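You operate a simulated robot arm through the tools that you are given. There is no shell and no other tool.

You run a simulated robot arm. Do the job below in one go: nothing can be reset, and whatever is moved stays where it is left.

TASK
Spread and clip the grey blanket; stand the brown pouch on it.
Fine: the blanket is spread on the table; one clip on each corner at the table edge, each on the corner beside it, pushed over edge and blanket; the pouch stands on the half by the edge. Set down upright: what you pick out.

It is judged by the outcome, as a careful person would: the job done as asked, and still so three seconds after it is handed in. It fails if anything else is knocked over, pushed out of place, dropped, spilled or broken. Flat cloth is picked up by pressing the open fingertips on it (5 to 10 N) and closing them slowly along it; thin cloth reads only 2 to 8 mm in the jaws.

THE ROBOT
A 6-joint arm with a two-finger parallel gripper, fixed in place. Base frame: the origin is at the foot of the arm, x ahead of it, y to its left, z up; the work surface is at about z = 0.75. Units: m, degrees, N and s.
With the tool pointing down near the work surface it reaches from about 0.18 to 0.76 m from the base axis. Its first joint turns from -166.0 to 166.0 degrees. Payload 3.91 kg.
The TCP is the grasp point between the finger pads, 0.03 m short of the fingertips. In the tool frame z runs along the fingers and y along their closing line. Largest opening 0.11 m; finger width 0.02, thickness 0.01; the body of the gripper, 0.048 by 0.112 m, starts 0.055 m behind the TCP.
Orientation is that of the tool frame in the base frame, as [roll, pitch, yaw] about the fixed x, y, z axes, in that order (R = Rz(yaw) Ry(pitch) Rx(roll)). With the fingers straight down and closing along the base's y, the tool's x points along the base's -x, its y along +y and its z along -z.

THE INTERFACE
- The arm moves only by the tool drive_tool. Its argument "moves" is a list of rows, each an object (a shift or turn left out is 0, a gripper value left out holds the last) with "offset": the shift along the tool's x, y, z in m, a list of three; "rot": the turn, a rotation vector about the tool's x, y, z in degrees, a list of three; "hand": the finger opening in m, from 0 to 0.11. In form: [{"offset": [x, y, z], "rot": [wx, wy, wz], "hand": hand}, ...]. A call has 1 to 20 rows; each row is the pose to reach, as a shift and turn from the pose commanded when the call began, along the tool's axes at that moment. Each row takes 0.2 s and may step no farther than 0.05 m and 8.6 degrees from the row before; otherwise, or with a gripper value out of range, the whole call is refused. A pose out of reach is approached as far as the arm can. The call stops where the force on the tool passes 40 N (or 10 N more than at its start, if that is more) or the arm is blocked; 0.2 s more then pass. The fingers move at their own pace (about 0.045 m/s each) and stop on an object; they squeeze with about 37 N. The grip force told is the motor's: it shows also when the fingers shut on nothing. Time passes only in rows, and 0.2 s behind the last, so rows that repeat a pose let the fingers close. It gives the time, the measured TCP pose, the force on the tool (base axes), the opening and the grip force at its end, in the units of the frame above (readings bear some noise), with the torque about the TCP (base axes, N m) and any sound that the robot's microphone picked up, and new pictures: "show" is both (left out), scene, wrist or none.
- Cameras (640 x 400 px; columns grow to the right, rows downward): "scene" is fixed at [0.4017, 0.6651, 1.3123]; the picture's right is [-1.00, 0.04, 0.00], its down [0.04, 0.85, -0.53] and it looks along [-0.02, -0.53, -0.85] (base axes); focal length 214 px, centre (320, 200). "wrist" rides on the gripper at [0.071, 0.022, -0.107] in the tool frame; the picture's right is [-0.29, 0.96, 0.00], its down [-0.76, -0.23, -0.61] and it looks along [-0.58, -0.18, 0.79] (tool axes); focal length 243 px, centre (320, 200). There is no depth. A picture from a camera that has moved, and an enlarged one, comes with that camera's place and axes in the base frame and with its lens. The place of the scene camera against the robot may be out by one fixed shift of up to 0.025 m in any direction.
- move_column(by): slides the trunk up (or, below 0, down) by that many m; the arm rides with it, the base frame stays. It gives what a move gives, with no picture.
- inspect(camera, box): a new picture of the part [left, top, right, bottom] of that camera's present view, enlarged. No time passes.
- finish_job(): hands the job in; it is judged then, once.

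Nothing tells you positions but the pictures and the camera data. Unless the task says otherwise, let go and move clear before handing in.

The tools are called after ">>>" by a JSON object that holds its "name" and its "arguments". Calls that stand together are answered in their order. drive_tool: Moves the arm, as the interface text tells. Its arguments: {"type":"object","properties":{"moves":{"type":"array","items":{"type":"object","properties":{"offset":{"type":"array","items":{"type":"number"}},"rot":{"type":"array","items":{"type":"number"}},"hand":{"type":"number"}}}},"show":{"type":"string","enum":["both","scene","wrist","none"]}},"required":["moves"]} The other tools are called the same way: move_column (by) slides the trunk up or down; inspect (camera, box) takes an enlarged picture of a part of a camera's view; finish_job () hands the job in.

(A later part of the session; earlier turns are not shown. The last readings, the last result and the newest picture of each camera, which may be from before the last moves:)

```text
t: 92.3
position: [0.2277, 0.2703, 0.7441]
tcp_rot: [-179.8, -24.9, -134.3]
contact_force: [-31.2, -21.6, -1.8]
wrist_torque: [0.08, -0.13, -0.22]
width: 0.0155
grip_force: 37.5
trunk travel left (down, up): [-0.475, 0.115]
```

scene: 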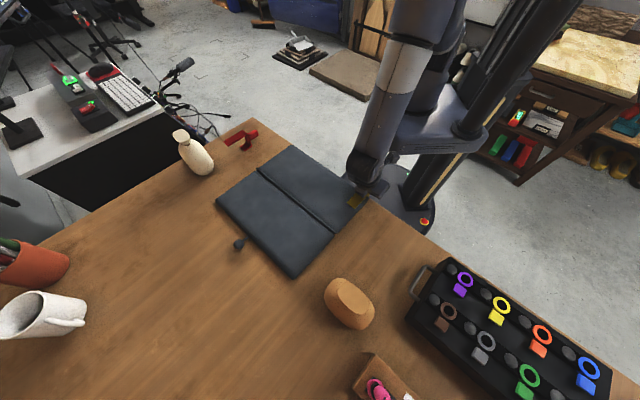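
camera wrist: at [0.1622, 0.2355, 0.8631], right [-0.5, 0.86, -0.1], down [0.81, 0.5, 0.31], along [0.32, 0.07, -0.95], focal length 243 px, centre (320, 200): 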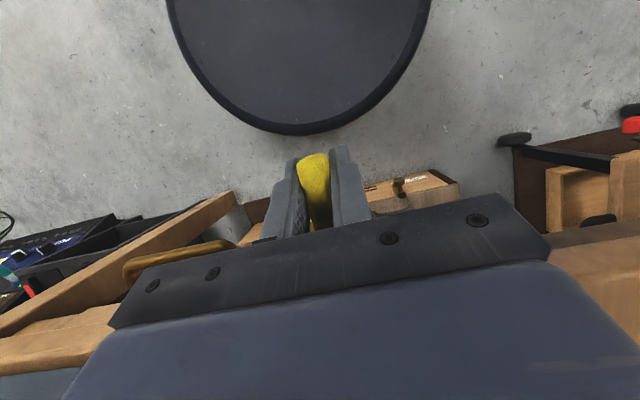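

The clip's web is now against the edge, fully pushed on. I relax the push, open, and retreat along the tool axis.

>>> {"name": "drive_tool", "arguments": {"moves": [{"offset": [0.003, 0, 0.0014]}, {"offset": [0.003, 0, 0.0014]}, {"offset": [0.003, 0, 0.0014], "hand": 0.03}, {"offset": [0.003, 0, 0.0014], "hand": 0.045}, {"offset": [0.003, 0, 0.0014], "hand": 0.045}, {"offset": [0.003, 0, -0.02], "hand": 0.045}, {"offset": [0.003, 0, -0.06], "hand": 0.045}, {"offset": [0.003, 0, -0.1], "hand": 0.045}]}}

>>> {"name": "inspect", "arguments": {"camera": "scene", "box": [320, 155, 400, 215]}}

>>> {"name": "inspect", "arguments": {"camera": "wrist", "box": [200, 40, 440, 240]}}

```text
t: 94.1
position: [0.2579, 0.3022, 0.8377]
tcp_rot: [-179.9, -24.4, -134.2]
contact_force: [0.2, 0.7, -0.7]
wrist_torque: [-0.02, 0.0, 0.0]
width: 0.045
grip_force: 0.1
trunk travel left (down, up): [-0.475, 0.115]
camera wrist: at [0.2282, 0.3032, 0.9662], right [-0.5, 0.86, -0.12], down [0.82, 0.52, 0.24], along [0.27, 0.02, -0.96], focal length 243 px, centre (320, 200)
```

scene: 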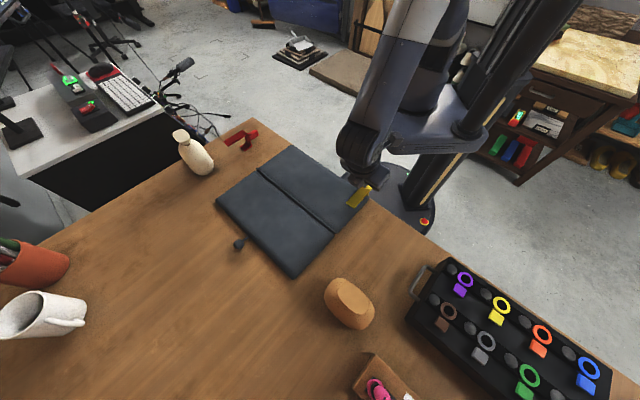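
wrist: 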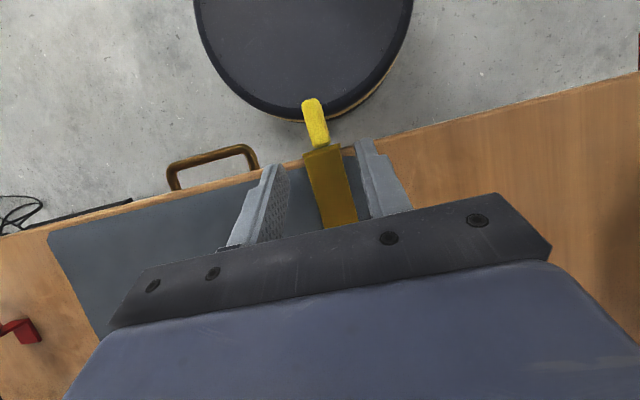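

```text
6.67 times, centred on (360, 185) of scene
camera zoom: at [0.4017, 0.6651, 1.3123], right [-1.0, 0.04, 0.0], down [0.04, 0.85, -0.53], along [-0.02, -0.53, -0.85], focal length 1430 px, centre (53, 300)
```

zoom: 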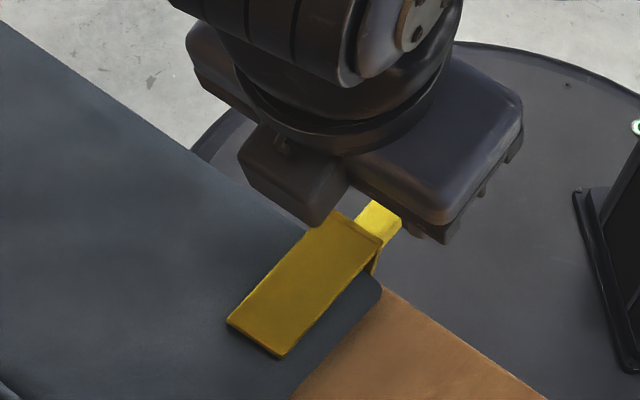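

```text
2.00 times, centred on (320, 140) of wrist
camera zoom: at [0.2282, 0.3032, 0.9662], right [-0.5, 0.86, -0.12], down [0.82, 0.52, 0.24], along [0.27, 0.02, -0.96], focal length 485 px, centre (320, 320)
```

zoom: 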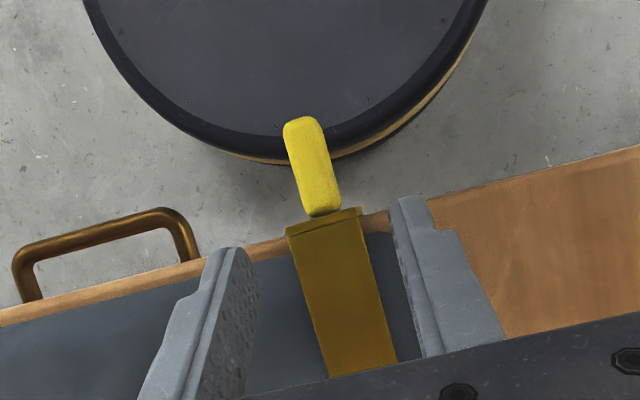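

The yellow clip is on: web at the edge, arm on the blanket corner. Now the red clip: I rise, level the tool and move above it.

>>> {"name": "drive_tool", "arguments": {"moves": [{"offset": [0.0165, 0, -0.0364]}, {"offset": [0.033, 0, -0.0729], "rot": [0, -6, 0]}, {"offset": [0.0413, -0.03, -0.0911], "rot": [0, -12, 0]}, {"offset": [0.0322, -0.07, -0.0952], "rot": [0, -18, 0]}, {"offset": [0.0231, -0.112, -0.0994], "rot": [0, -24.4, 0]}, {"offset": [0.014, -0.158, -0.1035], "rot": [0, -24.4, 0]}, {"offset": [0.0049, -0.204, -0.1076], "rot": [0, -24.4, 0]}, {"offset": [-0.0042, -0.25, -0.1118], "rot": [0, -24.4, 0]}, {"offset": [-0.0133, -0.295, -0.1159], "rot": [0, -24.4, 0]}, {"offset": [-0.027, -0.34, -0.1221], "rot": [0, -24.4, 0]}, {"offset": [-0.0407, -0.385, -0.1283], "rot": [0, -24.4, 0]}, {"offset": [-0.0498, -0.425, -0.1324], "rot": [0, -24.4, 0]}, {"offset": [-0.0534, -0.438, -0.1341], "rot": [0, -24.4, 0]}]}}

```text
t: 96.9
position: [0.6469, 0.0722, 0.9359]
tcp_rot: [-179.9, -0.1, -134.2]
contact_force: [0.1, -0.2, -0.3]
wrist_torque: [-0.01, 0.03, -0.03]
width: 0.0448
grip_force: 0.0
trunk travel left (down, up): [-0.475, 0.115]
camera wrist: at [0.5819, 0.0363, 1.0444], right [-0.48, 0.88, 0.0], down [0.69, 0.39, 0.61], along [0.53, 0.29, -0.79], focal length 243 px, centre (320, 200)
```

scene: 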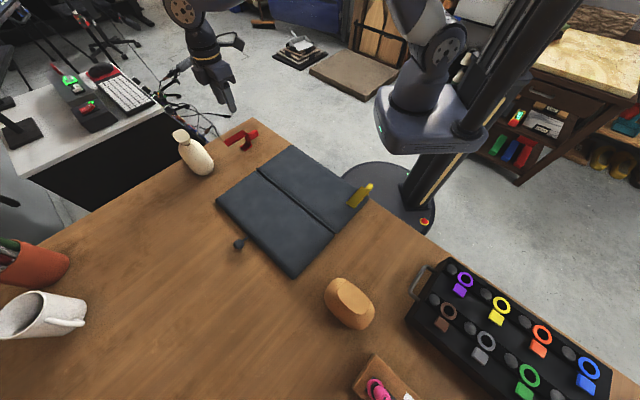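
wrist: 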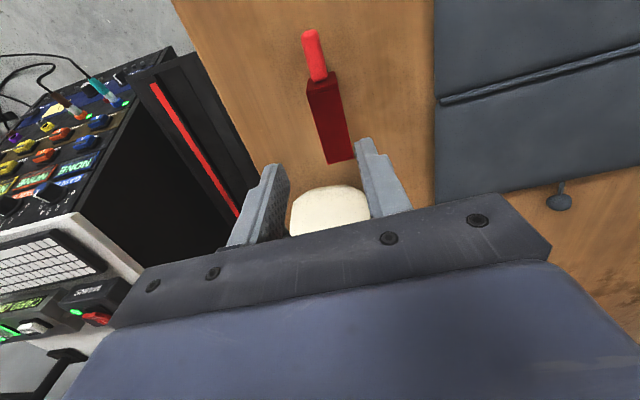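

>>> {"name": "drive_tool", "arguments": {"moves": [{"offset": [0.043, 0.0077, 0.0], "hand": 0.045}, {"offset": [0.043, 0.0077, 0.04], "hand": 0.045}, {"offset": [0.043, 0.0077, 0.081], "hand": 0.045}, {"offset": [0.043, 0.0077, 0.081], "hand": 0.045}]}}

```text
t: 97.9
position: [0.6113, 0.0463, 0.8525]
tcp_rot: [-180.0, 0.0, -134.3]
contact_force: [0.1, 0.0, -0.3]
wrist_torque: [0.01, 0.0, -0.01]
width: 0.0449
grip_force: 0.0
trunk travel left (down, up): [-0.475, 0.115]
camera wrist: at [0.547, 0.0115, 0.9622], right [-0.48, 0.88, 0.0], down [0.69, 0.39, 0.61], along [0.53, 0.29, -0.79], focal length 243 px, centre (320, 200)
```

scene: 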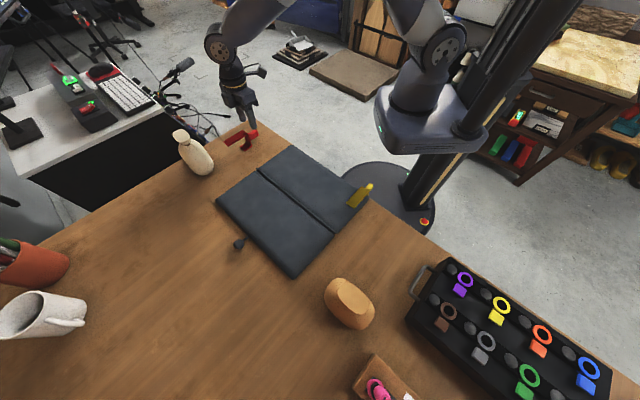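
wrist: 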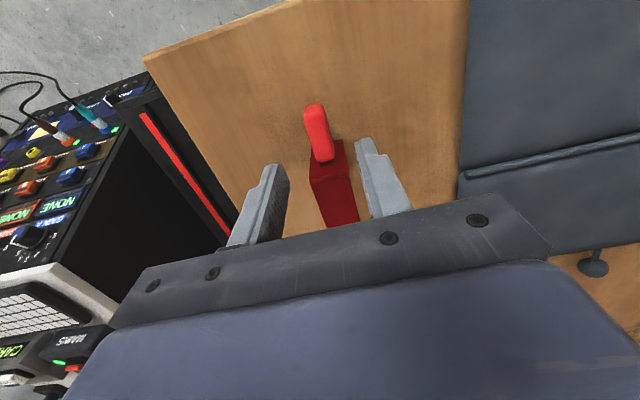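

The view matches the yellow clip's; I descend equally and grip.

>>> {"name": "drive_tool", "arguments": {"moves": [{"offset": [0.003, -0.002, 0.03]}, {"offset": [0.003, -0.002, 0.055]}, {"offset": [0.003, -0.002, 0.0645]}, {"offset": [0.003, -0.002, 0.0645], "hand": 0.03}, {"offset": [0.003, -0.002, 0.0645], "hand": 0.005}, {"offset": [0.003, -0.002, 0.0645], "hand": 0.005}, {"offset": [0.003, -0.002, 0.0645], "hand": 0.005}]}}

```text
t: 99.5
position: [0.6086, 0.0435, 0.7912]
tcp_rot: [-179.9, -0.1, -134.2]
contact_force: [-1.0, 0.2, 0.7]
wrist_torque: [0.0, 0.01, 0.05]
width: 0.0154
grip_force: 37.6
trunk travel left (down, up): [-0.475, 0.115]
camera wrist: at [0.545, 0.0096, 0.8996], right [-0.48, 0.88, 0.0], down [0.69, 0.39, 0.61], along [0.53, 0.29, -0.79], focal length 243 px, centre (320, 200)
```

scene: 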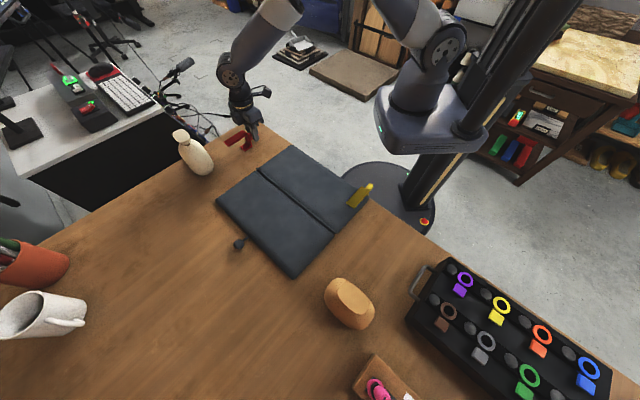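
wrist: 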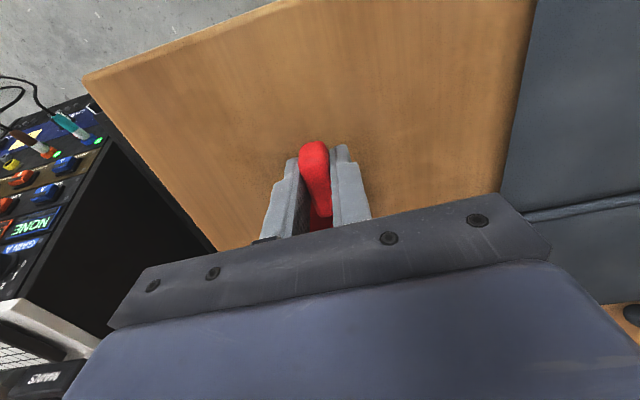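

Gripped (15 mm). I lift, carry it outward past the edge, and across to its corner.

>>> {"name": "drive_tool", "arguments": {"moves": [{"offset": [0, 0, -0.03]}, {"offset": [0, 0, -0.062]}, {"offset": [0.045, 0.01, -0.062]}, {"offset": [0.09, 0.02, -0.062]}, {"offset": [0.13, 0.035, -0.062]}, {"offset": [0.145, 0.065, -0.062]}, {"offset": [0.145, 0.105, -0.062]}, {"offset": [0.145, 0.1425, -0.062]}]}}

>>> {"name": "inspect", "arguments": {"camera": "scene", "box": [240, 100, 340, 180]}}

```text
t: 101.3
position: [0.4058, 0.0399, 0.853]
tcp_rot: [-180.0, 0.1, -134.2]
contact_force: [-0.3, 0.5, -0.8]
wrist_torque: [-0.02, 0.04, 0.0]
width: 0.0154
grip_force: 37.0
trunk travel left (down, up): [-0.475, 0.115]
camera wrist: at [0.3414, 0.0047, 0.9614], right [-0.48, 0.88, 0.0], down [0.69, 0.38, 0.61], along [0.53, 0.29, -0.79], focal length 243 px, centre (320, 200)
```

scene: 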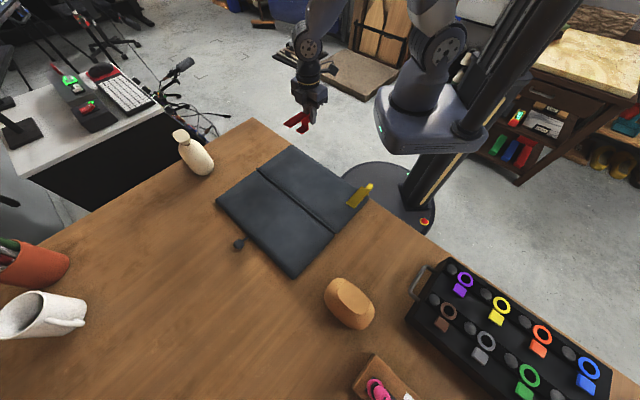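
wrist: 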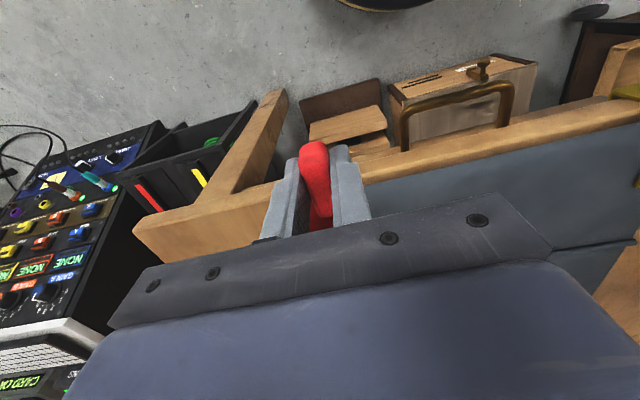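

```text
5.00 times, centred on (290, 140) of scene
camera zoom: at [0.4017, 0.6651, 1.3123], right [-1.0, 0.04, 0.0], down [0.04, 0.85, -0.53], along [-0.02, -0.53, -0.85], focal length 1072 px, centre (470, 500)
```

zoom: 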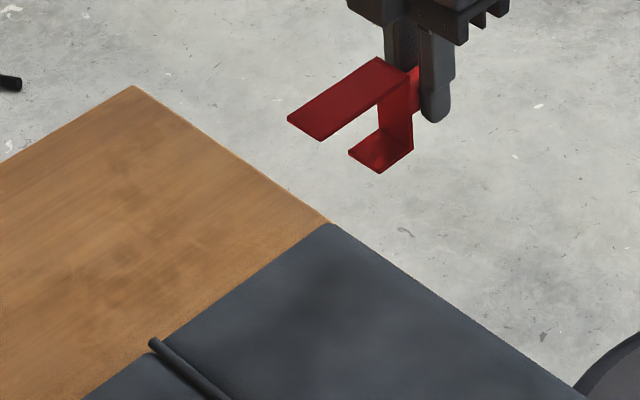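

The clip is level and lined up with the corner. I lower it with the arm over the blanket and the foot outside the edge.

>>> {"name": "drive_tool", "arguments": {"moves": [{"offset": [0, 0, 0.04]}, {"offset": [0, 0, 0.07]}, {"offset": [0, 0, 0.085]}, {"offset": [0, 0, 0.093]}, {"offset": [0, 0, 0.095]}], "show": "scene"}}

>>> {"name": "inspect", "arguments": {"camera": "scene", "box": [260, 120, 330, 180]}}

```text
t: 102.5
position: [0.4059, 0.039, 0.7588]
tcp_rot: [-179.9, -0.1, -134.3]
contact_force: [-0.5, 0.5, 0.5]
wrist_torque: [0.0, 0.0, 0.0]
width: 0.0152
grip_force: 37.0
trunk travel left (down, up): [-0.475, 0.115]
```

scene: 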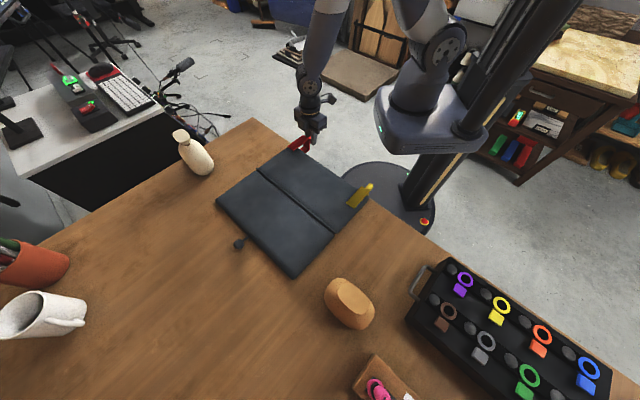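

```text
6.67 times, centred on (295, 150) of scene
camera zoom: at [0.4017, 0.6651, 1.3123], right [-1.0, 0.04, 0.0], down [0.04, 0.85, -0.53], along [-0.02, -0.53, -0.85], focal length 1430 px, centre (487, 533)
```

zoom: 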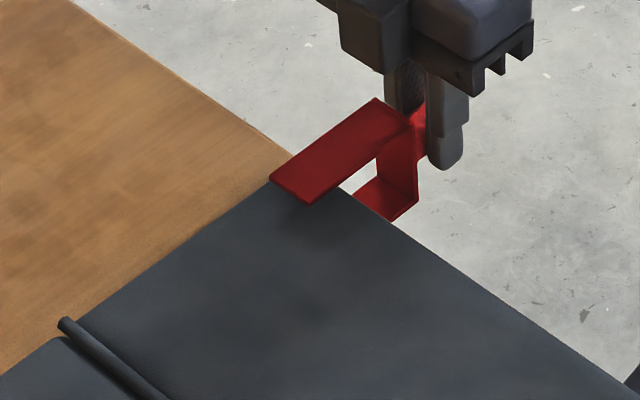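

I shift 8 mm farther onto the blanket and lower in small steps.

>>> {"name": "drive_tool", "arguments": {"moves": [{"offset": [0, 0.008, 0]}, {"offset": [0, 0.008, 0.002]}, {"offset": [0, 0.008, 0.0035]}], "show": "none"}}

>>> {"name": "drive_tool", "arguments": {"moves": [{"offset": [0, 0, 0.001]}, {"offset": [0, 0, 0.002]}], "show": "none"}}

```text
t: 103.3
position: [0.4005, 0.0429, 0.7547]
tcp_rot: [-179.9, 0.1, -134.2]
contact_force: [0.0, 0.0, -0.5]
wrist_torque: [-0.01, 0.04, 0.0]
width: 0.0152
grip_force: 36.6
trunk travel left (down, up): [-0.475, 0.115]
```

```text
t: 103.9
position: [0.4004, 0.0445, 0.7542]
tcp_rot: [-179.9, 0.0, -134.2]
contact_force: [0.6, 0.0, -1.1]
wrist_torque: [-0.02, 0.01, 0.0]
width: 0.0156
grip_force: 37.5
trunk travel left (down, up): [-0.475, 0.115]
```

>>> {"name": "drive_tool", "arguments": {"moves": [{"offset": [0, 0, 0.001]}, {"offset": [0, 0, 0.001]}], "show": "none"}}

>>> {"name": "drive_tool", "arguments": {"moves": [{"offset": [0, 0, 0.001]}, {"offset": [0, 0, 0.001]}], "show": "none"}}

```text
t: 104.5
position: [0.3995, 0.043, 0.7513]
tcp_rot: [-179.9, 0.0, -134.2]
contact_force: [-0.2, 0.3, 1.1]
wrist_torque: [0.08, -0.05, 0.01]
width: 0.0155
grip_force: 37.4
trunk travel left (down, up): [-0.475, 0.115]
```

```text
t: 105.1
position: [0.3993, 0.0432, 0.7516]
tcp_rot: [-179.8, 0.1, -134.4]
contact_force: [0.7, 0.4, 14.3]
wrist_torque: [0.83, -0.75, 0.03]
width: 0.0153
grip_force: 36.2
trunk travel left (down, up): [-0.475, 0.115]
```

Contact found with minimal load. I raise about 2 mm and push inward.

>>> {"name": "drive_tool", "arguments": {"moves": [{"offset": [0, 0, -0.0022]}, {"offset": [-0.005, 0, -0.0022]}, {"offset": [-0.01, 0, -0.0022]}, {"offset": [-0.015, 0, -0.0022]}, {"offset": [-0.02, 0, -0.0022]}], "show": "none"}}

>>> {"name": "inspect", "arguments": {"camera": "scene", "box": [260, 120, 330, 180]}}

```text
t: 106.3
position: [0.413, 0.0579, 0.7526]
tcp_rot: [-179.9, -0.2, -134.2]
contact_force: [1.1, -0.8, 0.3]
wrist_torque: [-0.01, 0.0, 0.01]
width: 0.0152
grip_force: 36.8
trunk travel left (down, up): [-0.475, 0.115]
```

```text
6.67 times, centred on (295, 150) of scene
camera zoom: at [0.4017, 0.6651, 1.3123], right [-1.0, 0.04, 0.0], down [0.04, 0.85, -0.53], along [-0.02, -0.53, -0.85], focal length 1430 px, centre (487, 533)
```

zoom: 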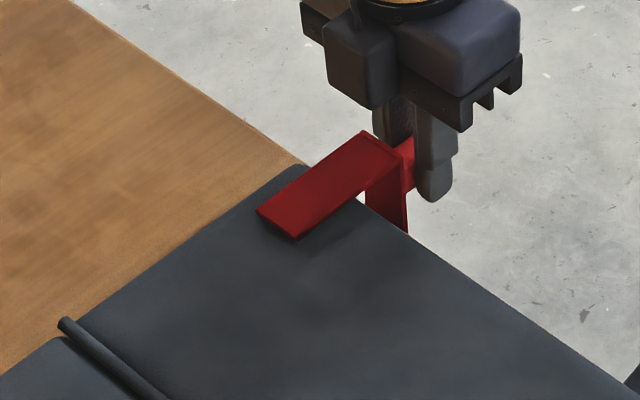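

Free so far; I continue inward in small steps.

>>> {"name": "drive_tool", "arguments": {"moves": [{"offset": [-0.004, 0, 0]}, {"offset": [-0.008, 0, 0]}, {"offset": [-0.012, 0, 0]}], "show": "none"}}

>>> {"name": "drive_tool", "arguments": {"moves": [{"offset": [-0.003, 0, 0]}, {"offset": [-0.006, 0, 0]}, {"offset": [-0.006, 0, 0]}], "show": "none"}}

```text
t: 107.1
position: [0.4217, 0.0667, 0.7535]
tcp_rot: [-179.9, -0.1, -134.2]
contact_force: [-0.2, 0.3, -1.2]
wrist_torque: [-0.04, 0.02, -0.01]
width: 0.0156
grip_force: 37.2
trunk travel left (down, up): [-0.475, 0.115]
```

```text
t: 107.9
position: [0.4264, 0.0721, 0.7524]
tcp_rot: [-179.9, 0.0, -134.2]
contact_force: [0.2, 0.5, -1.0]
wrist_torque: [-0.04, 0.02, -0.03]
width: 0.0152
grip_force: 37.7
trunk travel left (down, up): [-0.475, 0.115]
```

>>> {"name": "drive_tool", "arguments": {"moves": [{"offset": [-0.002, 0, 0]}, {"offset": [-0.004, 0, 0]}, {"offset": [-0.004, 0, 0]}], "show": "none"}}

>>> {"name": "drive_tool", "arguments": {"moves": [{"offset": [-0.002, 0, 0]}, {"offset": [-0.003, 0, 0]}, {"offset": [-0.003, 0, 0]}], "show": "scene"}}

```text
t: 108.7
position: [0.4273, 0.0713, 0.754]
tcp_rot: [179.8, -0.2, -134.3]
contact_force: [-13.8, -18.1, 0.5]
wrist_torque: [-0.32, 0.19, -0.4]
width: 0.0152
grip_force: 36.7
trunk travel left (down, up): [-0.475, 0.115]
```

```text
t: 109.5
position: [0.4297, 0.0744, 0.7528]
tcp_rot: [179.9, -0.2, -134.3]
contact_force: [-17.7, -29.2, -3.0]
wrist_torque: [-0.33, 0.2, -0.31]
width: 0.0154
grip_force: 37.3
trunk travel left (down, up): [-0.475, 0.115]
```

scene: 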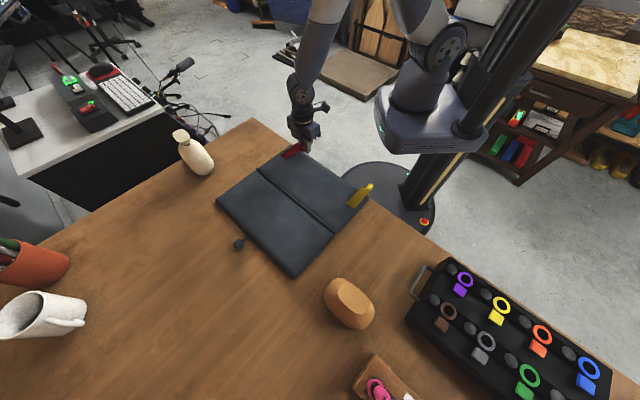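

The red clip is fully home too. I relax, open and retreat straight up.

>>> {"name": "drive_tool", "arguments": {"moves": [{"offset": [0.003, 0, 0]}, {"offset": [0.003, 0, 0]}, {"offset": [0.003, 0, 0], "hand": 0.03}, {"offset": [0.003, 0, 0], "hand": 0.045}, {"offset": [0.003, 0, 0], "hand": 0.045}, {"offset": [0.003, 0, -0.03], "hand": 0.045}, {"offset": [0.003, 0, -0.07], "hand": 0.045}, {"offset": [0.003, 0, -0.11], "hand": 0.045}, {"offset": [-0.03, 0, -0.14], "hand": 0.045}]}}

>>> {"name": "inspect", "arguments": {"camera": "scene", "box": [260, 120, 330, 180]}}

>>> {"name": "inspect", "arguments": {"camera": "wrist", "box": [160, 0, 640, 240]}}

```text
t: 111.5
position: [0.4515, 0.0968, 0.8925]
tcp_rot: [-179.8, 0.0, -134.2]
contact_force: [0.3, 0.6, -0.4]
wrist_torque: [0.03, 0.0, 0.01]
width: 0.0452
grip_force: 0.0
trunk travel left (down, up): [-0.475, 0.115]
camera wrist: at [0.3869, 0.062, 1.0021], right [-0.48, 0.88, 0.0], down [0.69, 0.38, 0.61], along [0.53, 0.29, -0.79], focal length 243 px, centre (320, 200)
```

scene: 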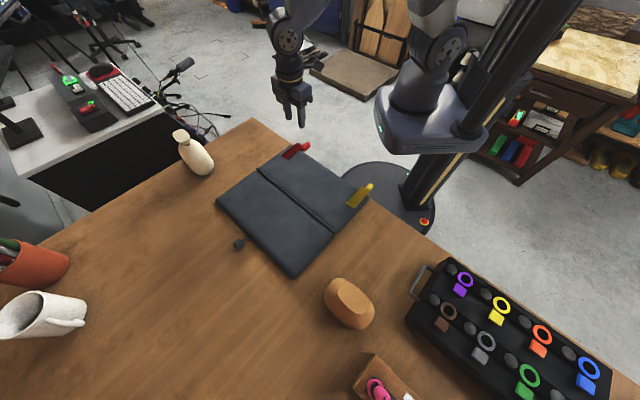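
wrist: 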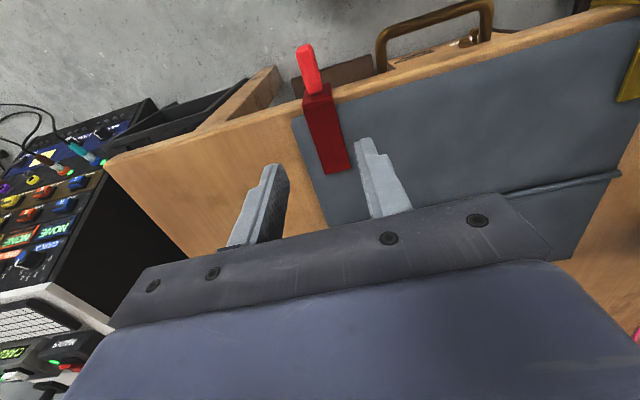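

```text
6.67 times, centred on (295, 150) of scene
camera zoom: at [0.4017, 0.6651, 1.3123], right [-1.0, 0.04, 0.0], down [0.04, 0.85, -0.53], along [-0.02, -0.53, -0.85], focal length 1430 px, centre (487, 533)
```

zoom: 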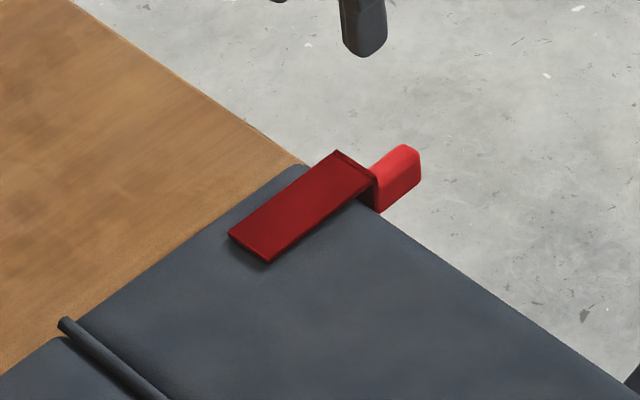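

```text
1.33 times, centred on (400, 120) of wrist
camera zoom: at [0.3869, 0.062, 1.0021], right [-0.48, 0.88, 0.0], down [0.69, 0.38, 0.61], along [0.53, 0.29, -0.79], focal length 324 px, centre (213, 307)
```

zoom: 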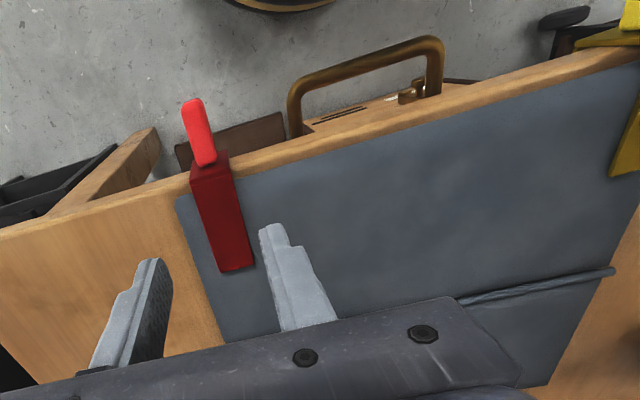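

Both clips are on their corners. Now I look at the brown pouch from the side to choose the grip.

>>> {"name": "drive_tool", "arguments": {"moves": [{"offset": [-0.0146, 0.038, -0.005]}, {"offset": [-0.029, 0.076, -0.01]}, {"offset": [-0.044, 0.114, -0.015]}, {"offset": [-0.058, 0.152, -0.02]}, {"offset": [-0.073, 0.19, -0.02]}, {"offset": [-0.088, 0.228, -0.02]}, {"offset": [-0.102, 0.266, -0.02], "rot": [0, -5, 0]}, {"offset": [-0.117, 0.304, -0.02], "rot": [0, -10, 0]}, {"offset": [-0.13, 0.342, -0.02], "rot": [0, -15, 0]}, {"offset": [-0.145, 0.38, -0.02], "rot": [0, -20, 0]}, {"offset": [-0.16, 0.418, -0.02], "rot": [0, -25, 0]}, {"offset": [-0.165, 0.454, -0.02], "rot": [0, -30, 0]}]}}

>>> {"name": "inspect", "arguments": {"camera": "wrist", "box": [200, 40, 460, 220]}}

```text
t: 114.1
position: [0.2436, 0.5315, 0.9124]
tcp_rot: [-179.8, 30.0, -134.1]
contact_force: [0.6, 0.2, -0.1]
wrist_torque: [0.0, 0.04, 0.0]
width: 0.0449
grip_force: 0.0
trunk travel left (down, up): [-0.475, 0.115]
camera wrist: at [0.1475, 0.465, 0.9712], right [-0.51, 0.85, 0.14], down [0.41, 0.09, 0.91], along [0.75, 0.52, -0.4], focal length 243 px, centre (320, 200)
```

scene: 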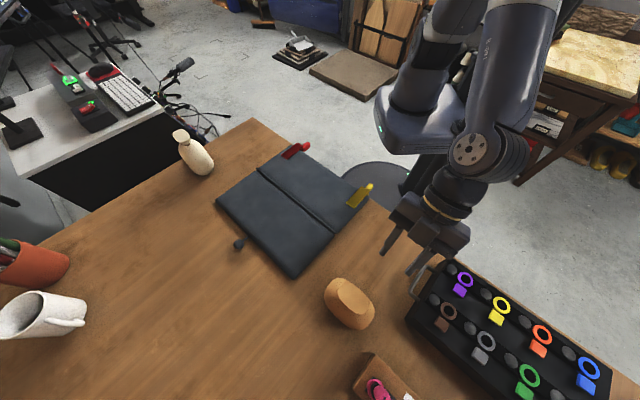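
wrist: 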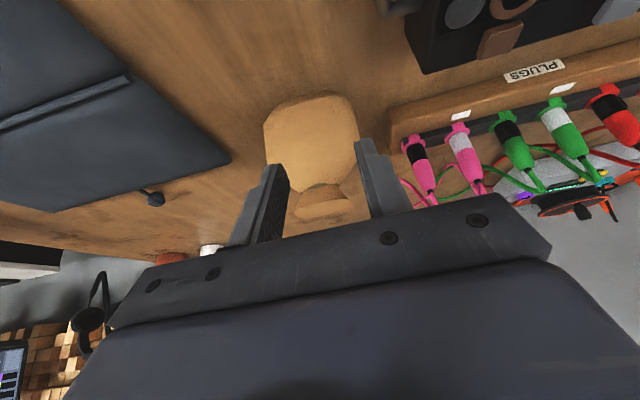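

```text
2.22 times, centred on (330, 130) of wrist
camera zoom: at [0.1475, 0.465, 0.9712], right [-0.51, 0.85, 0.14], down [0.41, 0.09, 0.91], along [0.75, 0.52, -0.4], focal length 539 px, centre (298, 356)
```

zoom: 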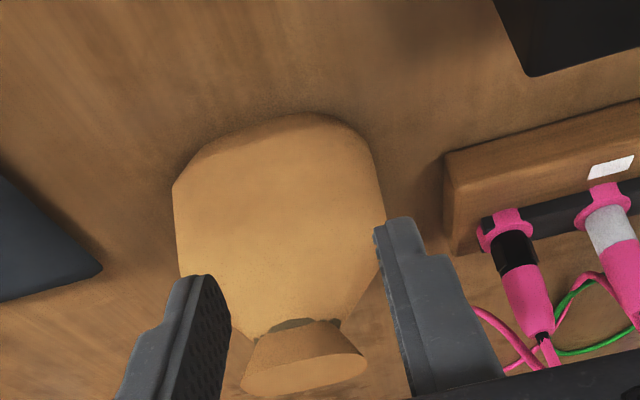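

The pouch stands upright with a neck at about z 0.85 under a flared top, its narrow side along the edge normal. I'll grip the top/neck with the fingers closing along that direction. First I level the tool and turn it 90°.

>>> {"name": "drive_tool", "arguments": {"moves": [{"offset": [-0.0125, 0, -0.0217], "rot": [0, 7.5, 0]}, {"offset": [-0.025, 0, -0.0433], "rot": [0, 15, 0]}, {"offset": [-0.025, 0, -0.0433], "rot": [0, 22.5, 0]}, {"offset": [-0.025, 0, -0.0433], "rot": [0, 30, 0]}], "show": "none"}}

>>> {"name": "drive_tool", "arguments": {"moves": [{"rot": [0, 0, 8.2], "hand": 0.08}, {"rot": [0, 0, 16.4], "hand": 0.08}, {"rot": [0, 0, 24.6], "hand": 0.08}, {"rot": [0, 0, 32.8], "hand": 0.08}, {"rot": [0, 0, 41.0], "hand": 0.08}, {"rot": [0, 0, 49.2], "hand": 0.08}, {"rot": [0, 0, 57.4], "hand": 0.08}, {"rot": [0, 0, 65.6], "hand": 0.08}, {"rot": [0, 0, 73.8], "hand": 0.08}, {"rot": [0, 0, 82.0], "hand": 0.08}, {"rot": [0, 0, 90.0], "hand": 0.08}]}}

```text
t: 115.1
position: [0.2414, 0.5315, 0.9616]
tcp_rot: [-179.9, -0.2, -134.0]
contact_force: [-0.1, -0.5, -0.4]
wrist_torque: [-0.02, -0.02, 0.0]
width: 0.0449
grip_force: 0.0
trunk travel left (down, up): [-0.475, 0.115]
```

```text
t: 117.5
position: [0.2413, 0.5333, 0.9633]
tcp_rot: [180.0, 0.1, 135.6]
contact_force: [0.9, -0.1, 0.0]
wrist_torque: [0.01, -0.01, -0.04]
width: 0.0799
grip_force: 0.0
trunk travel left (down, up): [-0.475, 0.115]
camera wrist: at [0.2061, 0.5991, 1.0711], right [0.88, 0.48, 0.0], down [0.38, -0.69, 0.61], along [0.29, -0.53, -0.79], focal length 243 px, centre (320, 200)
```

scene: 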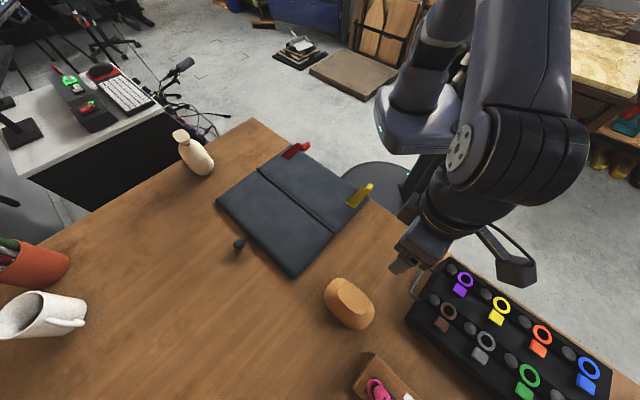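
wrist: 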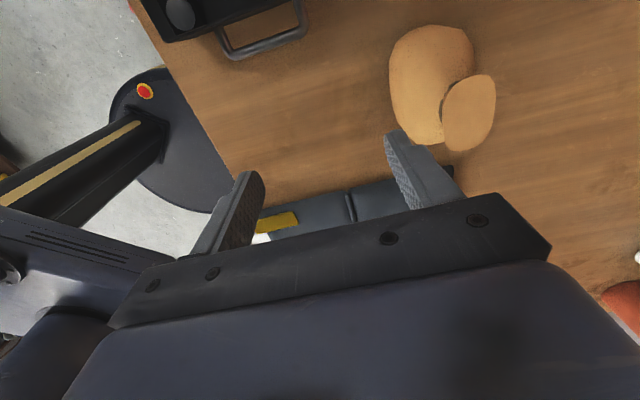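

>>> {"name": "drive_tool", "arguments": {"moves": [{"offset": [-0.007, 0.039, 0.0]}, {"offset": [-0.014, 0.078, 0.0]}, {"offset": [-0.0214, 0.1172, 0.0]}, {"offset": [-0.0214, 0.1172, 0.02]}]}}

```text
t: 118.5
position: [0.3406, 0.6025, 0.9422]
tcp_rot: [-179.8, 0.2, 135.8]
contact_force: [0.5, -0.1, -0.7]
wrist_torque: [-0.02, 0.01, -0.04]
width: 0.0798
grip_force: 0.0
trunk travel left (down, up): [-0.475, 0.115]
camera wrist: at [0.3045, 0.6685, 1.0512], right [0.88, 0.48, 0.0], down [0.38, -0.69, 0.61], along [0.29, -0.53, -0.79], focal length 243 px, centre (320, 200)
```

scene: 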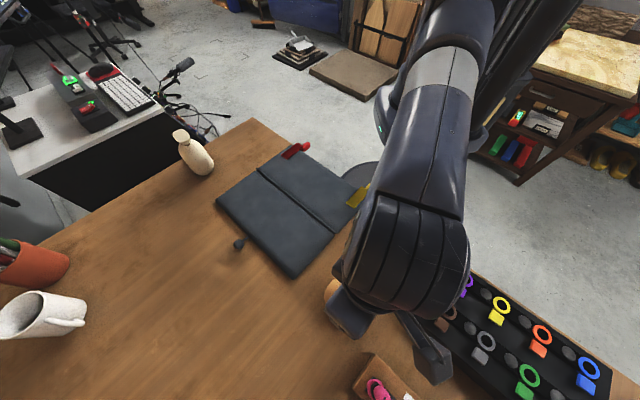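
wrist: 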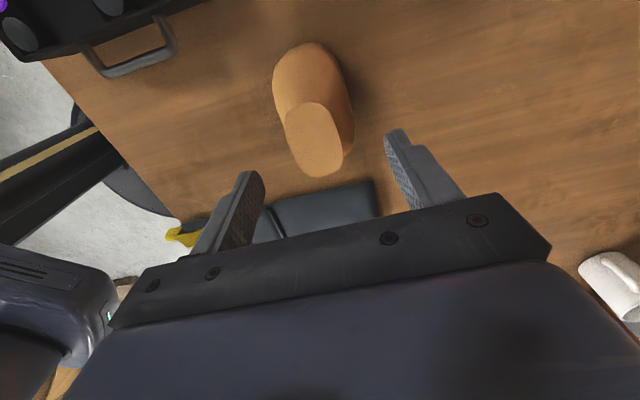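

Centred over the pouch's top within a few mm. I descend with the fingers on either side of the top.

>>> {"name": "drive_tool", "arguments": {"moves": [{"offset": [0.001, -0.0045, 0.03]}, {"offset": [0.001, -0.0045, 0.055]}, {"offset": [0.001, -0.0045, 0.07]}, {"offset": [0.001, -0.0045, 0.08]}]}}

```text
t: 119.5
position: [0.3363, 0.5996, 0.8614]
tcp_rot: [-179.9, 0.1, 135.8]
contact_force: [0.6, 0.6, -0.4]
wrist_torque: [0.01, -0.01, -0.01]
width: 0.0799
grip_force: 0.1
trunk travel left (down, up): [-0.475, 0.115]
camera wrist: at [0.2997, 0.666, 0.9699], right [0.88, 0.48, 0.0], down [0.38, -0.69, 0.61], along [0.29, -0.53, -0.79], focal length 243 px, centre (320, 200)
```

scene: 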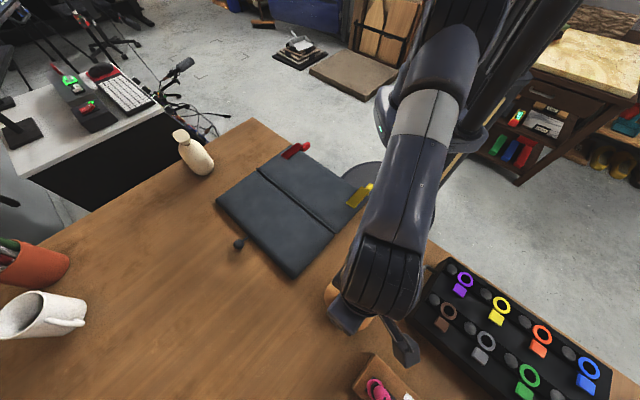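
wrist: 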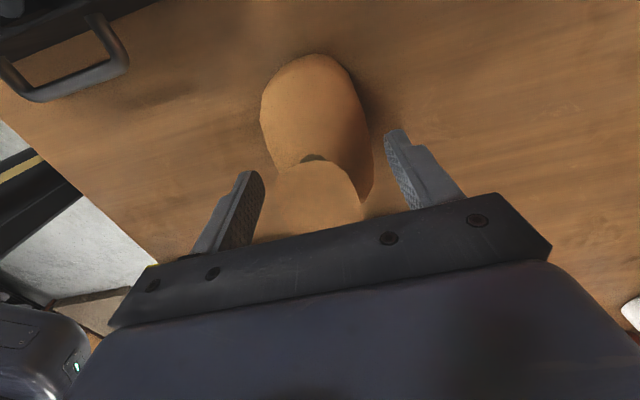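

>>> {"name": "drive_tool", "arguments": {"moves": [{"hand": 0.06}, {"hand": 0.05}, {"hand": 0.045}, {"hand": 0.04}, {"hand": 0.04}], "show": "wrist"}}

>>> {"name": "drive_tool", "arguments": {"moves": [{"hand": 0.035}, {"hand": 0.03}, {"hand": 0.03}, {"hand": 0.03}], "show": "wrist"}}

```text
t: 120.7
position: [0.336, 0.5996, 0.8614]
tcp_rot: [-179.9, 0.1, 135.8]
contact_force: [-0.5, -1.0, -0.7]
wrist_torque: [0.03, 0.01, 0.02]
width: 0.0399
grip_force: 0.0
trunk travel left (down, up): [-0.475, 0.115]
camera wrist: at [0.2997, 0.666, 0.9701], right [0.88, 0.48, 0.0], down [0.38, -0.69, 0.61], along [0.29, -0.53, -0.79], focal length 243 px, centre (320, 200)
```

wrist: 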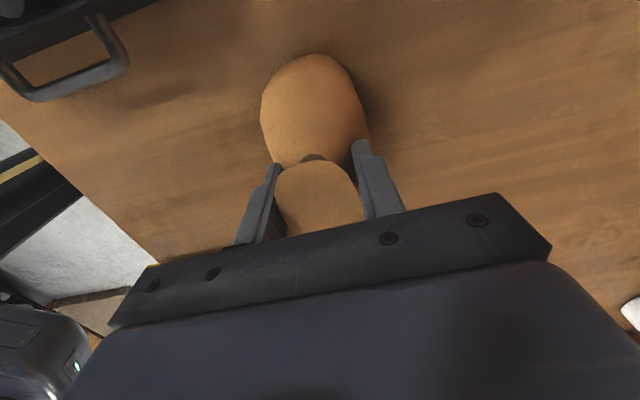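

```text
t: 121.7
position: [0.3349, 0.6008, 0.8618]
tcp_rot: [179.9, 0.1, 135.7]
contact_force: [1.0, 0.3, 0.7]
wrist_torque: [0.04, -0.05, -0.01]
width: 0.0311
grip_force: 1.0
trunk travel left (down, up): [-0.475, 0.115]
camera wrist: at [0.2998, 0.6661, 0.9701], right [0.88, 0.48, 0.0], down [0.38, -0.69, 0.61], along [0.29, -0.53, -0.79], focal length 243 px, centre (320, 200)
```

wrist: 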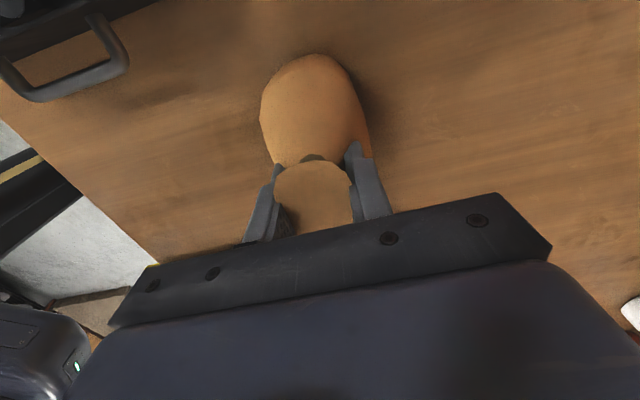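

Contact at about 31 mm. I squeeze firmly and lift a little to test.

>>> {"name": "drive_tool", "arguments": {"moves": [{"hand": 0.02}, {"hand": 0.02}, {"hand": 0.02}, {"hand": 0.02, "offset": [0, 0, -0.01]}, {"hand": 0.02, "offset": [0, 0, -0.03]}, {"hand": 0.02, "offset": [0, 0, -0.05]}]}}

```text
t: 123.1
position: [0.3343, 0.5998, 0.9121]
tcp_rot: [-180.0, 0.0, 135.8]
contact_force: [0.2, -0.2, -2.7]
wrist_torque: [0.01, 0.0, -0.01]
width: 0.0308
grip_force: 37.1
trunk travel left (down, up): [-0.475, 0.115]
camera wrist: at [0.2994, 0.6672, 1.0208], right [0.88, 0.48, 0.0], down [0.38, -0.69, 0.61], along [0.29, -0.53, -0.79], focal length 243 px, centre (320, 200)
```

scene: 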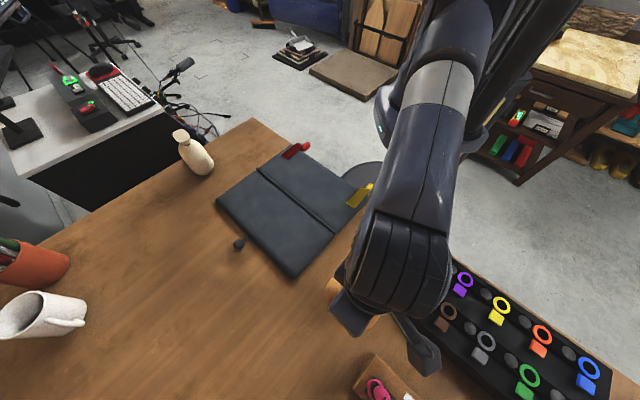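
wrist: 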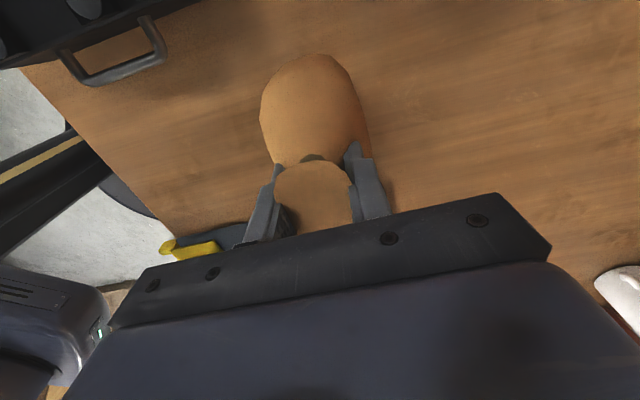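

The pouch hangs upright in the grip. I carry it over the middle of the blanket's edge-side half.

>>> {"name": "drive_tool", "arguments": {"moves": [{"offset": [0, 0, -0.03]}, {"offset": [-0.033, -0.022, -0.035]}, {"offset": [-0.067, -0.043, -0.035]}, {"offset": [-0.1, -0.065, -0.035]}, {"offset": [-0.134, -0.087, -0.035]}, {"offset": [-0.167, -0.108, -0.035]}, {"offset": [-0.201, -0.13, -0.035]}, {"offset": [-0.234, -0.152, -0.035]}, {"offset": [-0.268, -0.173, -0.035]}, {"offset": [-0.3015, -0.195, -0.035]}, {"offset": [-0.3015, -0.195, -0.035]}]}}

>>> {"name": "inspect", "arguments": {"camera": "scene", "box": [200, 60, 420, 280]}}

```text
t: 125.5
position: [0.4125, 0.2486, 0.9473]
tcp_rot: [179.9, 0.1, 135.9]
contact_force: [0.7, 0.4, -2.0]
wrist_torque: [-0.02, 0.01, -0.02]
width: 0.0303
grip_force: 36.8
trunk travel left (down, up): [-0.475, 0.115]
camera wrist: at [0.3784, 0.3146, 1.056], right [0.87, 0.48, 0.0], down [0.38, -0.69, 0.61], along [0.29, -0.53, -0.79], focal length 243 px, centre (320, 200)
```

scene: 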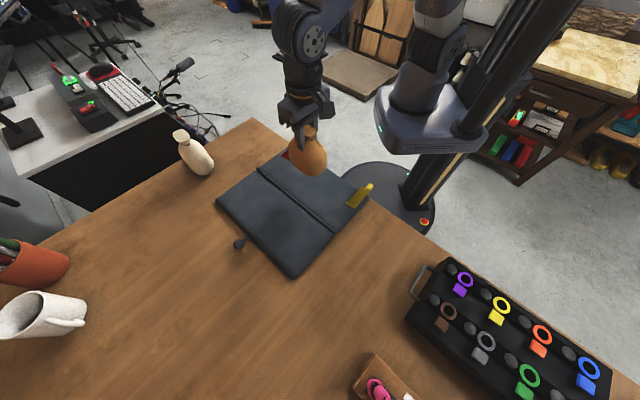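
wrist: 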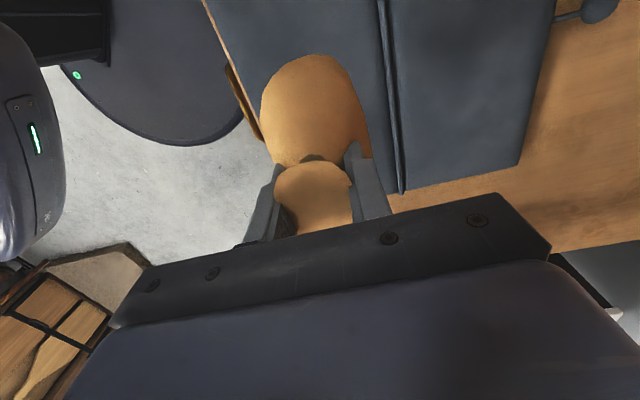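

```text
1.82 times, centred on (310, 170) of scene
camera zoom: at [0.4017, 0.6651, 1.3123], right [-1.0, 0.04, 0.0], down [0.04, 0.85, -0.53], along [-0.02, -0.53, -0.85], focal length 390 px, centre (338, 254)
```

zoom: 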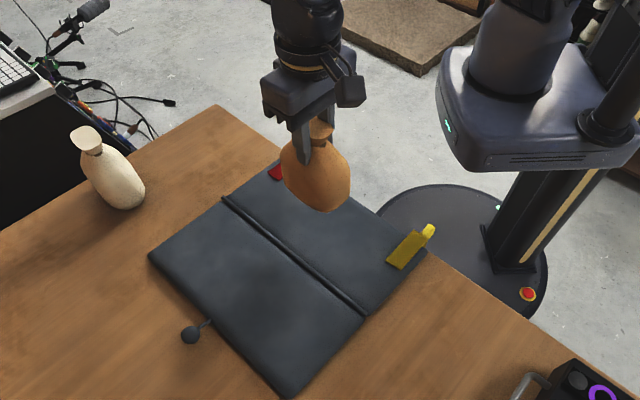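

Position is right (middle of the near half). I lower it gently.

>>> {"name": "drive_tool", "arguments": {"moves": [{"offset": [0, 0, 0.025]}, {"offset": [0, 0, 0.045]}, {"offset": [0, 0, 0.058]}, {"offset": [0, 0, 0.065]}, {"offset": [0, 0, 0.066]}], "show": "none"}}

>>> {"name": "drive_tool", "arguments": {"moves": [{"offset": [0, 0, 0.0015]}, {"offset": [0, 0, 0.003]}, {"offset": [0, 0, 0.003]}], "show": "none"}}

```text
t: 126.7
position: [0.4156, 0.2481, 0.8831]
tcp_rot: [180.0, 0.1, 135.8]
contact_force: [0.4, -0.2, -1.3]
wrist_torque: [0.03, 0.04, 0.0]
width: 0.0304
grip_force: 37.1
trunk travel left (down, up): [-0.475, 0.115]
```

```text
t: 127.5
position: [0.4158, 0.2491, 0.8788]
tcp_rot: [-179.9, 0.1, 135.8]
contact_force: [0.4, -0.5, -2.6]
wrist_torque: [-0.01, 0.06, -0.01]
width: 0.0306
grip_force: 37.0
trunk travel left (down, up): [-0.475, 0.115]
```

>>> {"name": "drive_tool", "arguments": {"moves": [{"offset": [0, 0, 0.001]}, {"offset": [0, 0, 0.002]}, {"offset": [0, 0, 0.002]}], "show": "none"}}

>>> {"name": "drive_tool", "arguments": {"moves": [{"offset": [0, 0, 0.001]}, {"offset": [0, 0, 0.001]}], "show": "none"}}

```text
t: 128.3
position: [0.4161, 0.2484, 0.8775]
tcp_rot: [-179.9, 0.2, 135.9]
contact_force: [0.6, 0.6, -2.9]
wrist_torque: [0.01, 0.01, 0.0]
width: 0.0305
grip_force: 37.0
trunk travel left (down, up): [-0.475, 0.115]
```

```text
t: 128.9
position: [0.4151, 0.2491, 0.8768]
tcp_rot: [179.9, 0.1, 135.8]
contact_force: [-0.8, -1.4, 2.2]
wrist_torque: [-0.02, 0.03, -0.02]
width: 0.0307
grip_force: 36.8
trunk travel left (down, up): [-0.475, 0.115]
```

It rests on the blanket. I open gently and rise straight up.

>>> {"name": "drive_tool", "arguments": {"moves": [{"hand": 0.034}, {"hand": 0.04}, {"hand": 0.05}, {"hand": 0.065}, {"hand": 0.08}, {"hand": 0.08}]}}

>>> {"name": "inspect", "arguments": {"camera": "scene", "box": [240, 80, 380, 220]}}

```text
t: 130.3
position: [0.415, 0.2486, 0.8758]
tcp_rot: [179.9, 0.1, 135.8]
contact_force: [-0.1, 0.2, -0.5]
wrist_torque: [-0.01, 0.03, -0.04]
width: 0.08
grip_force: 0.0
trunk travel left (down, up): [-0.475, 0.115]
camera wrist: at [0.3796, 0.3156, 0.9847], right [0.88, 0.48, 0.0], down [0.38, -0.69, 0.61], along [0.29, -0.53, -0.79], focal length 243 px, centre (320, 200)
```

scene: 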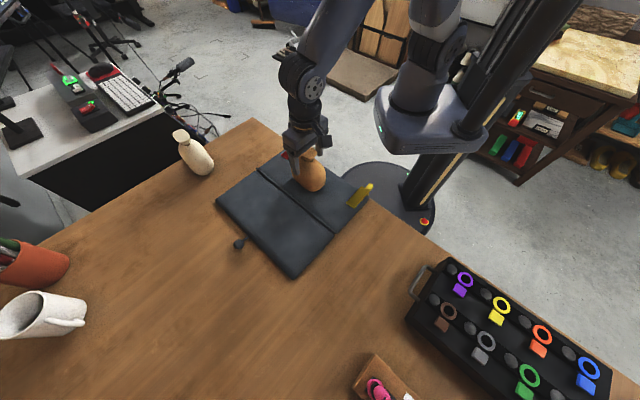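
wrist: 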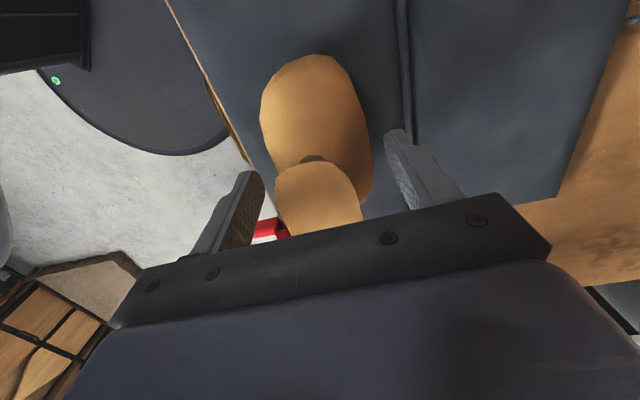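

```text
2.86 times, centred on (310, 150) of scene
camera zoom: at [0.4017, 0.6651, 1.3123], right [-1.0, 0.04, 0.0], down [0.04, 0.85, -0.53], along [-0.02, -0.53, -0.85], focal length 613 px, centre (349, 343)
```

zoom: 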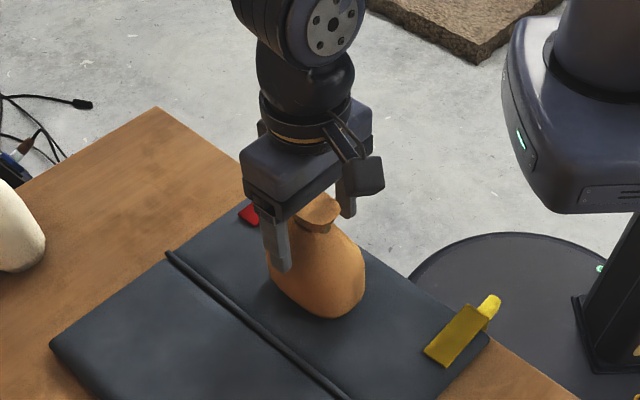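

The pouch stands upright on the edge-side half. I rise straight up and clear away, then check everything.

>>> {"name": "drive_tool", "arguments": {"moves": [{"offset": [0, 0, -0.03]}, {"offset": [0, 0, -0.07]}, {"offset": [0, 0, -0.11]}, {"offset": [0, 0, -0.15]}, {"offset": [0, -0.04, -0.18]}, {"offset": [0, -0.08, -0.2]}, {"offset": [0, -0.11, -0.2]}]}}

>>> {"name": "inspect", "arguments": {"camera": "scene", "box": [200, 110, 400, 290]}}

>>> {"name": "inspect", "arguments": {"camera": "scene", "box": [260, 130, 390, 220]}}

```text
t: 131.9
position: [0.3357, 0.1709, 1.0748]
tcp_rot: [179.9, 0.1, 135.8]
contact_force: [-0.4, 0.5, -0.6]
wrist_torque: [-0.01, 0.02, 0.03]
width: 0.0797
grip_force: 0.1
trunk travel left (down, up): [-0.475, 0.115]
camera wrist: at [0.3011, 0.2377, 1.185], right [0.88, 0.48, 0.0], down [0.38, -0.69, 0.61], along [0.29, -0.53, -0.79], focal length 243 px, centre (320, 200)
```

scene: 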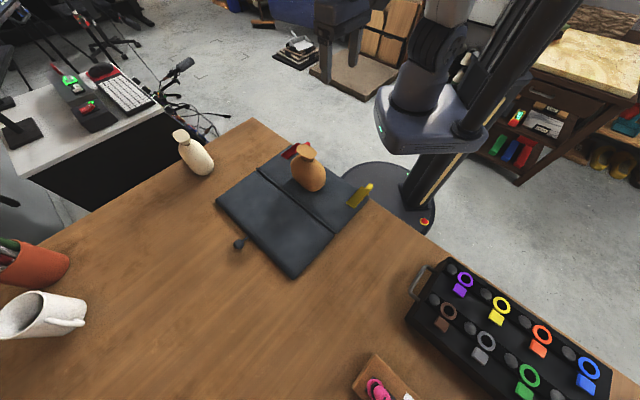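
wrist: 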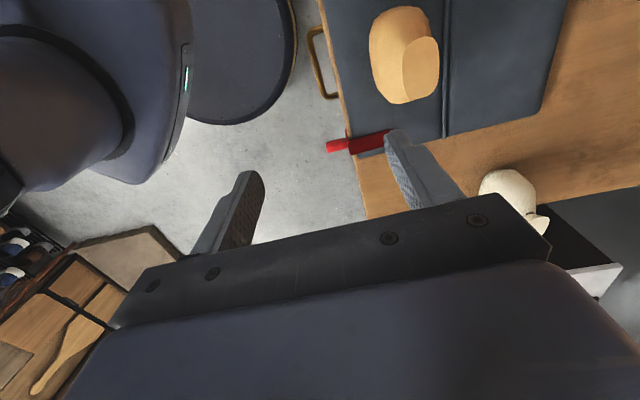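

```text
2.22 times, centred on (300, 200) of scene
camera zoom: at [0.4017, 0.6651, 1.3123], right [-1.0, 0.04, 0.0], down [0.04, 0.85, -0.53], along [-0.02, -0.53, -0.85], focal length 477 px, centre (364, 200)
```

zoom: 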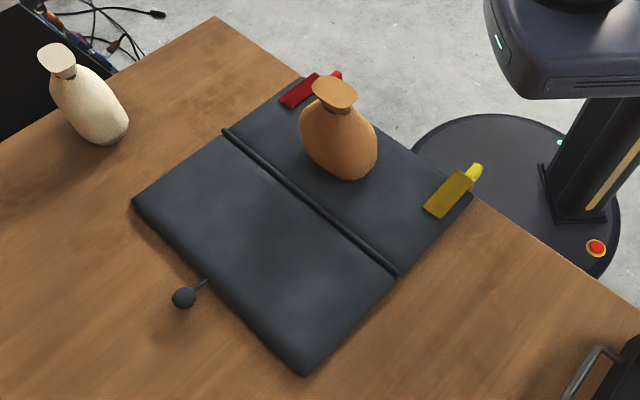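

```text
4.44 times, centred on (325, 175) of scene
camera zoom: at [0.4017, 0.6651, 1.3123], right [-1.0, 0.04, 0.0], down [0.04, 0.85, -0.53], along [-0.02, -0.53, -0.85], focal length 953 px, centre (298, 311)
```

zoom: 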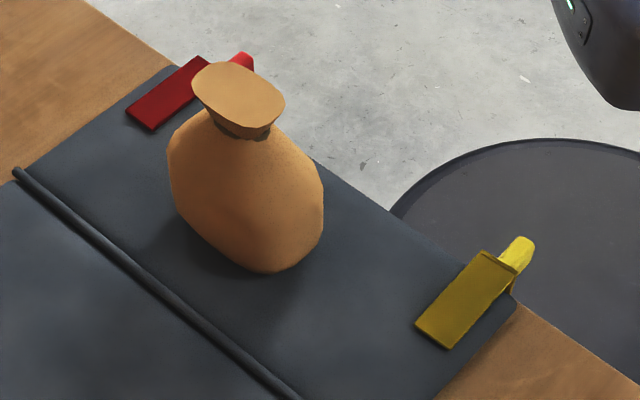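

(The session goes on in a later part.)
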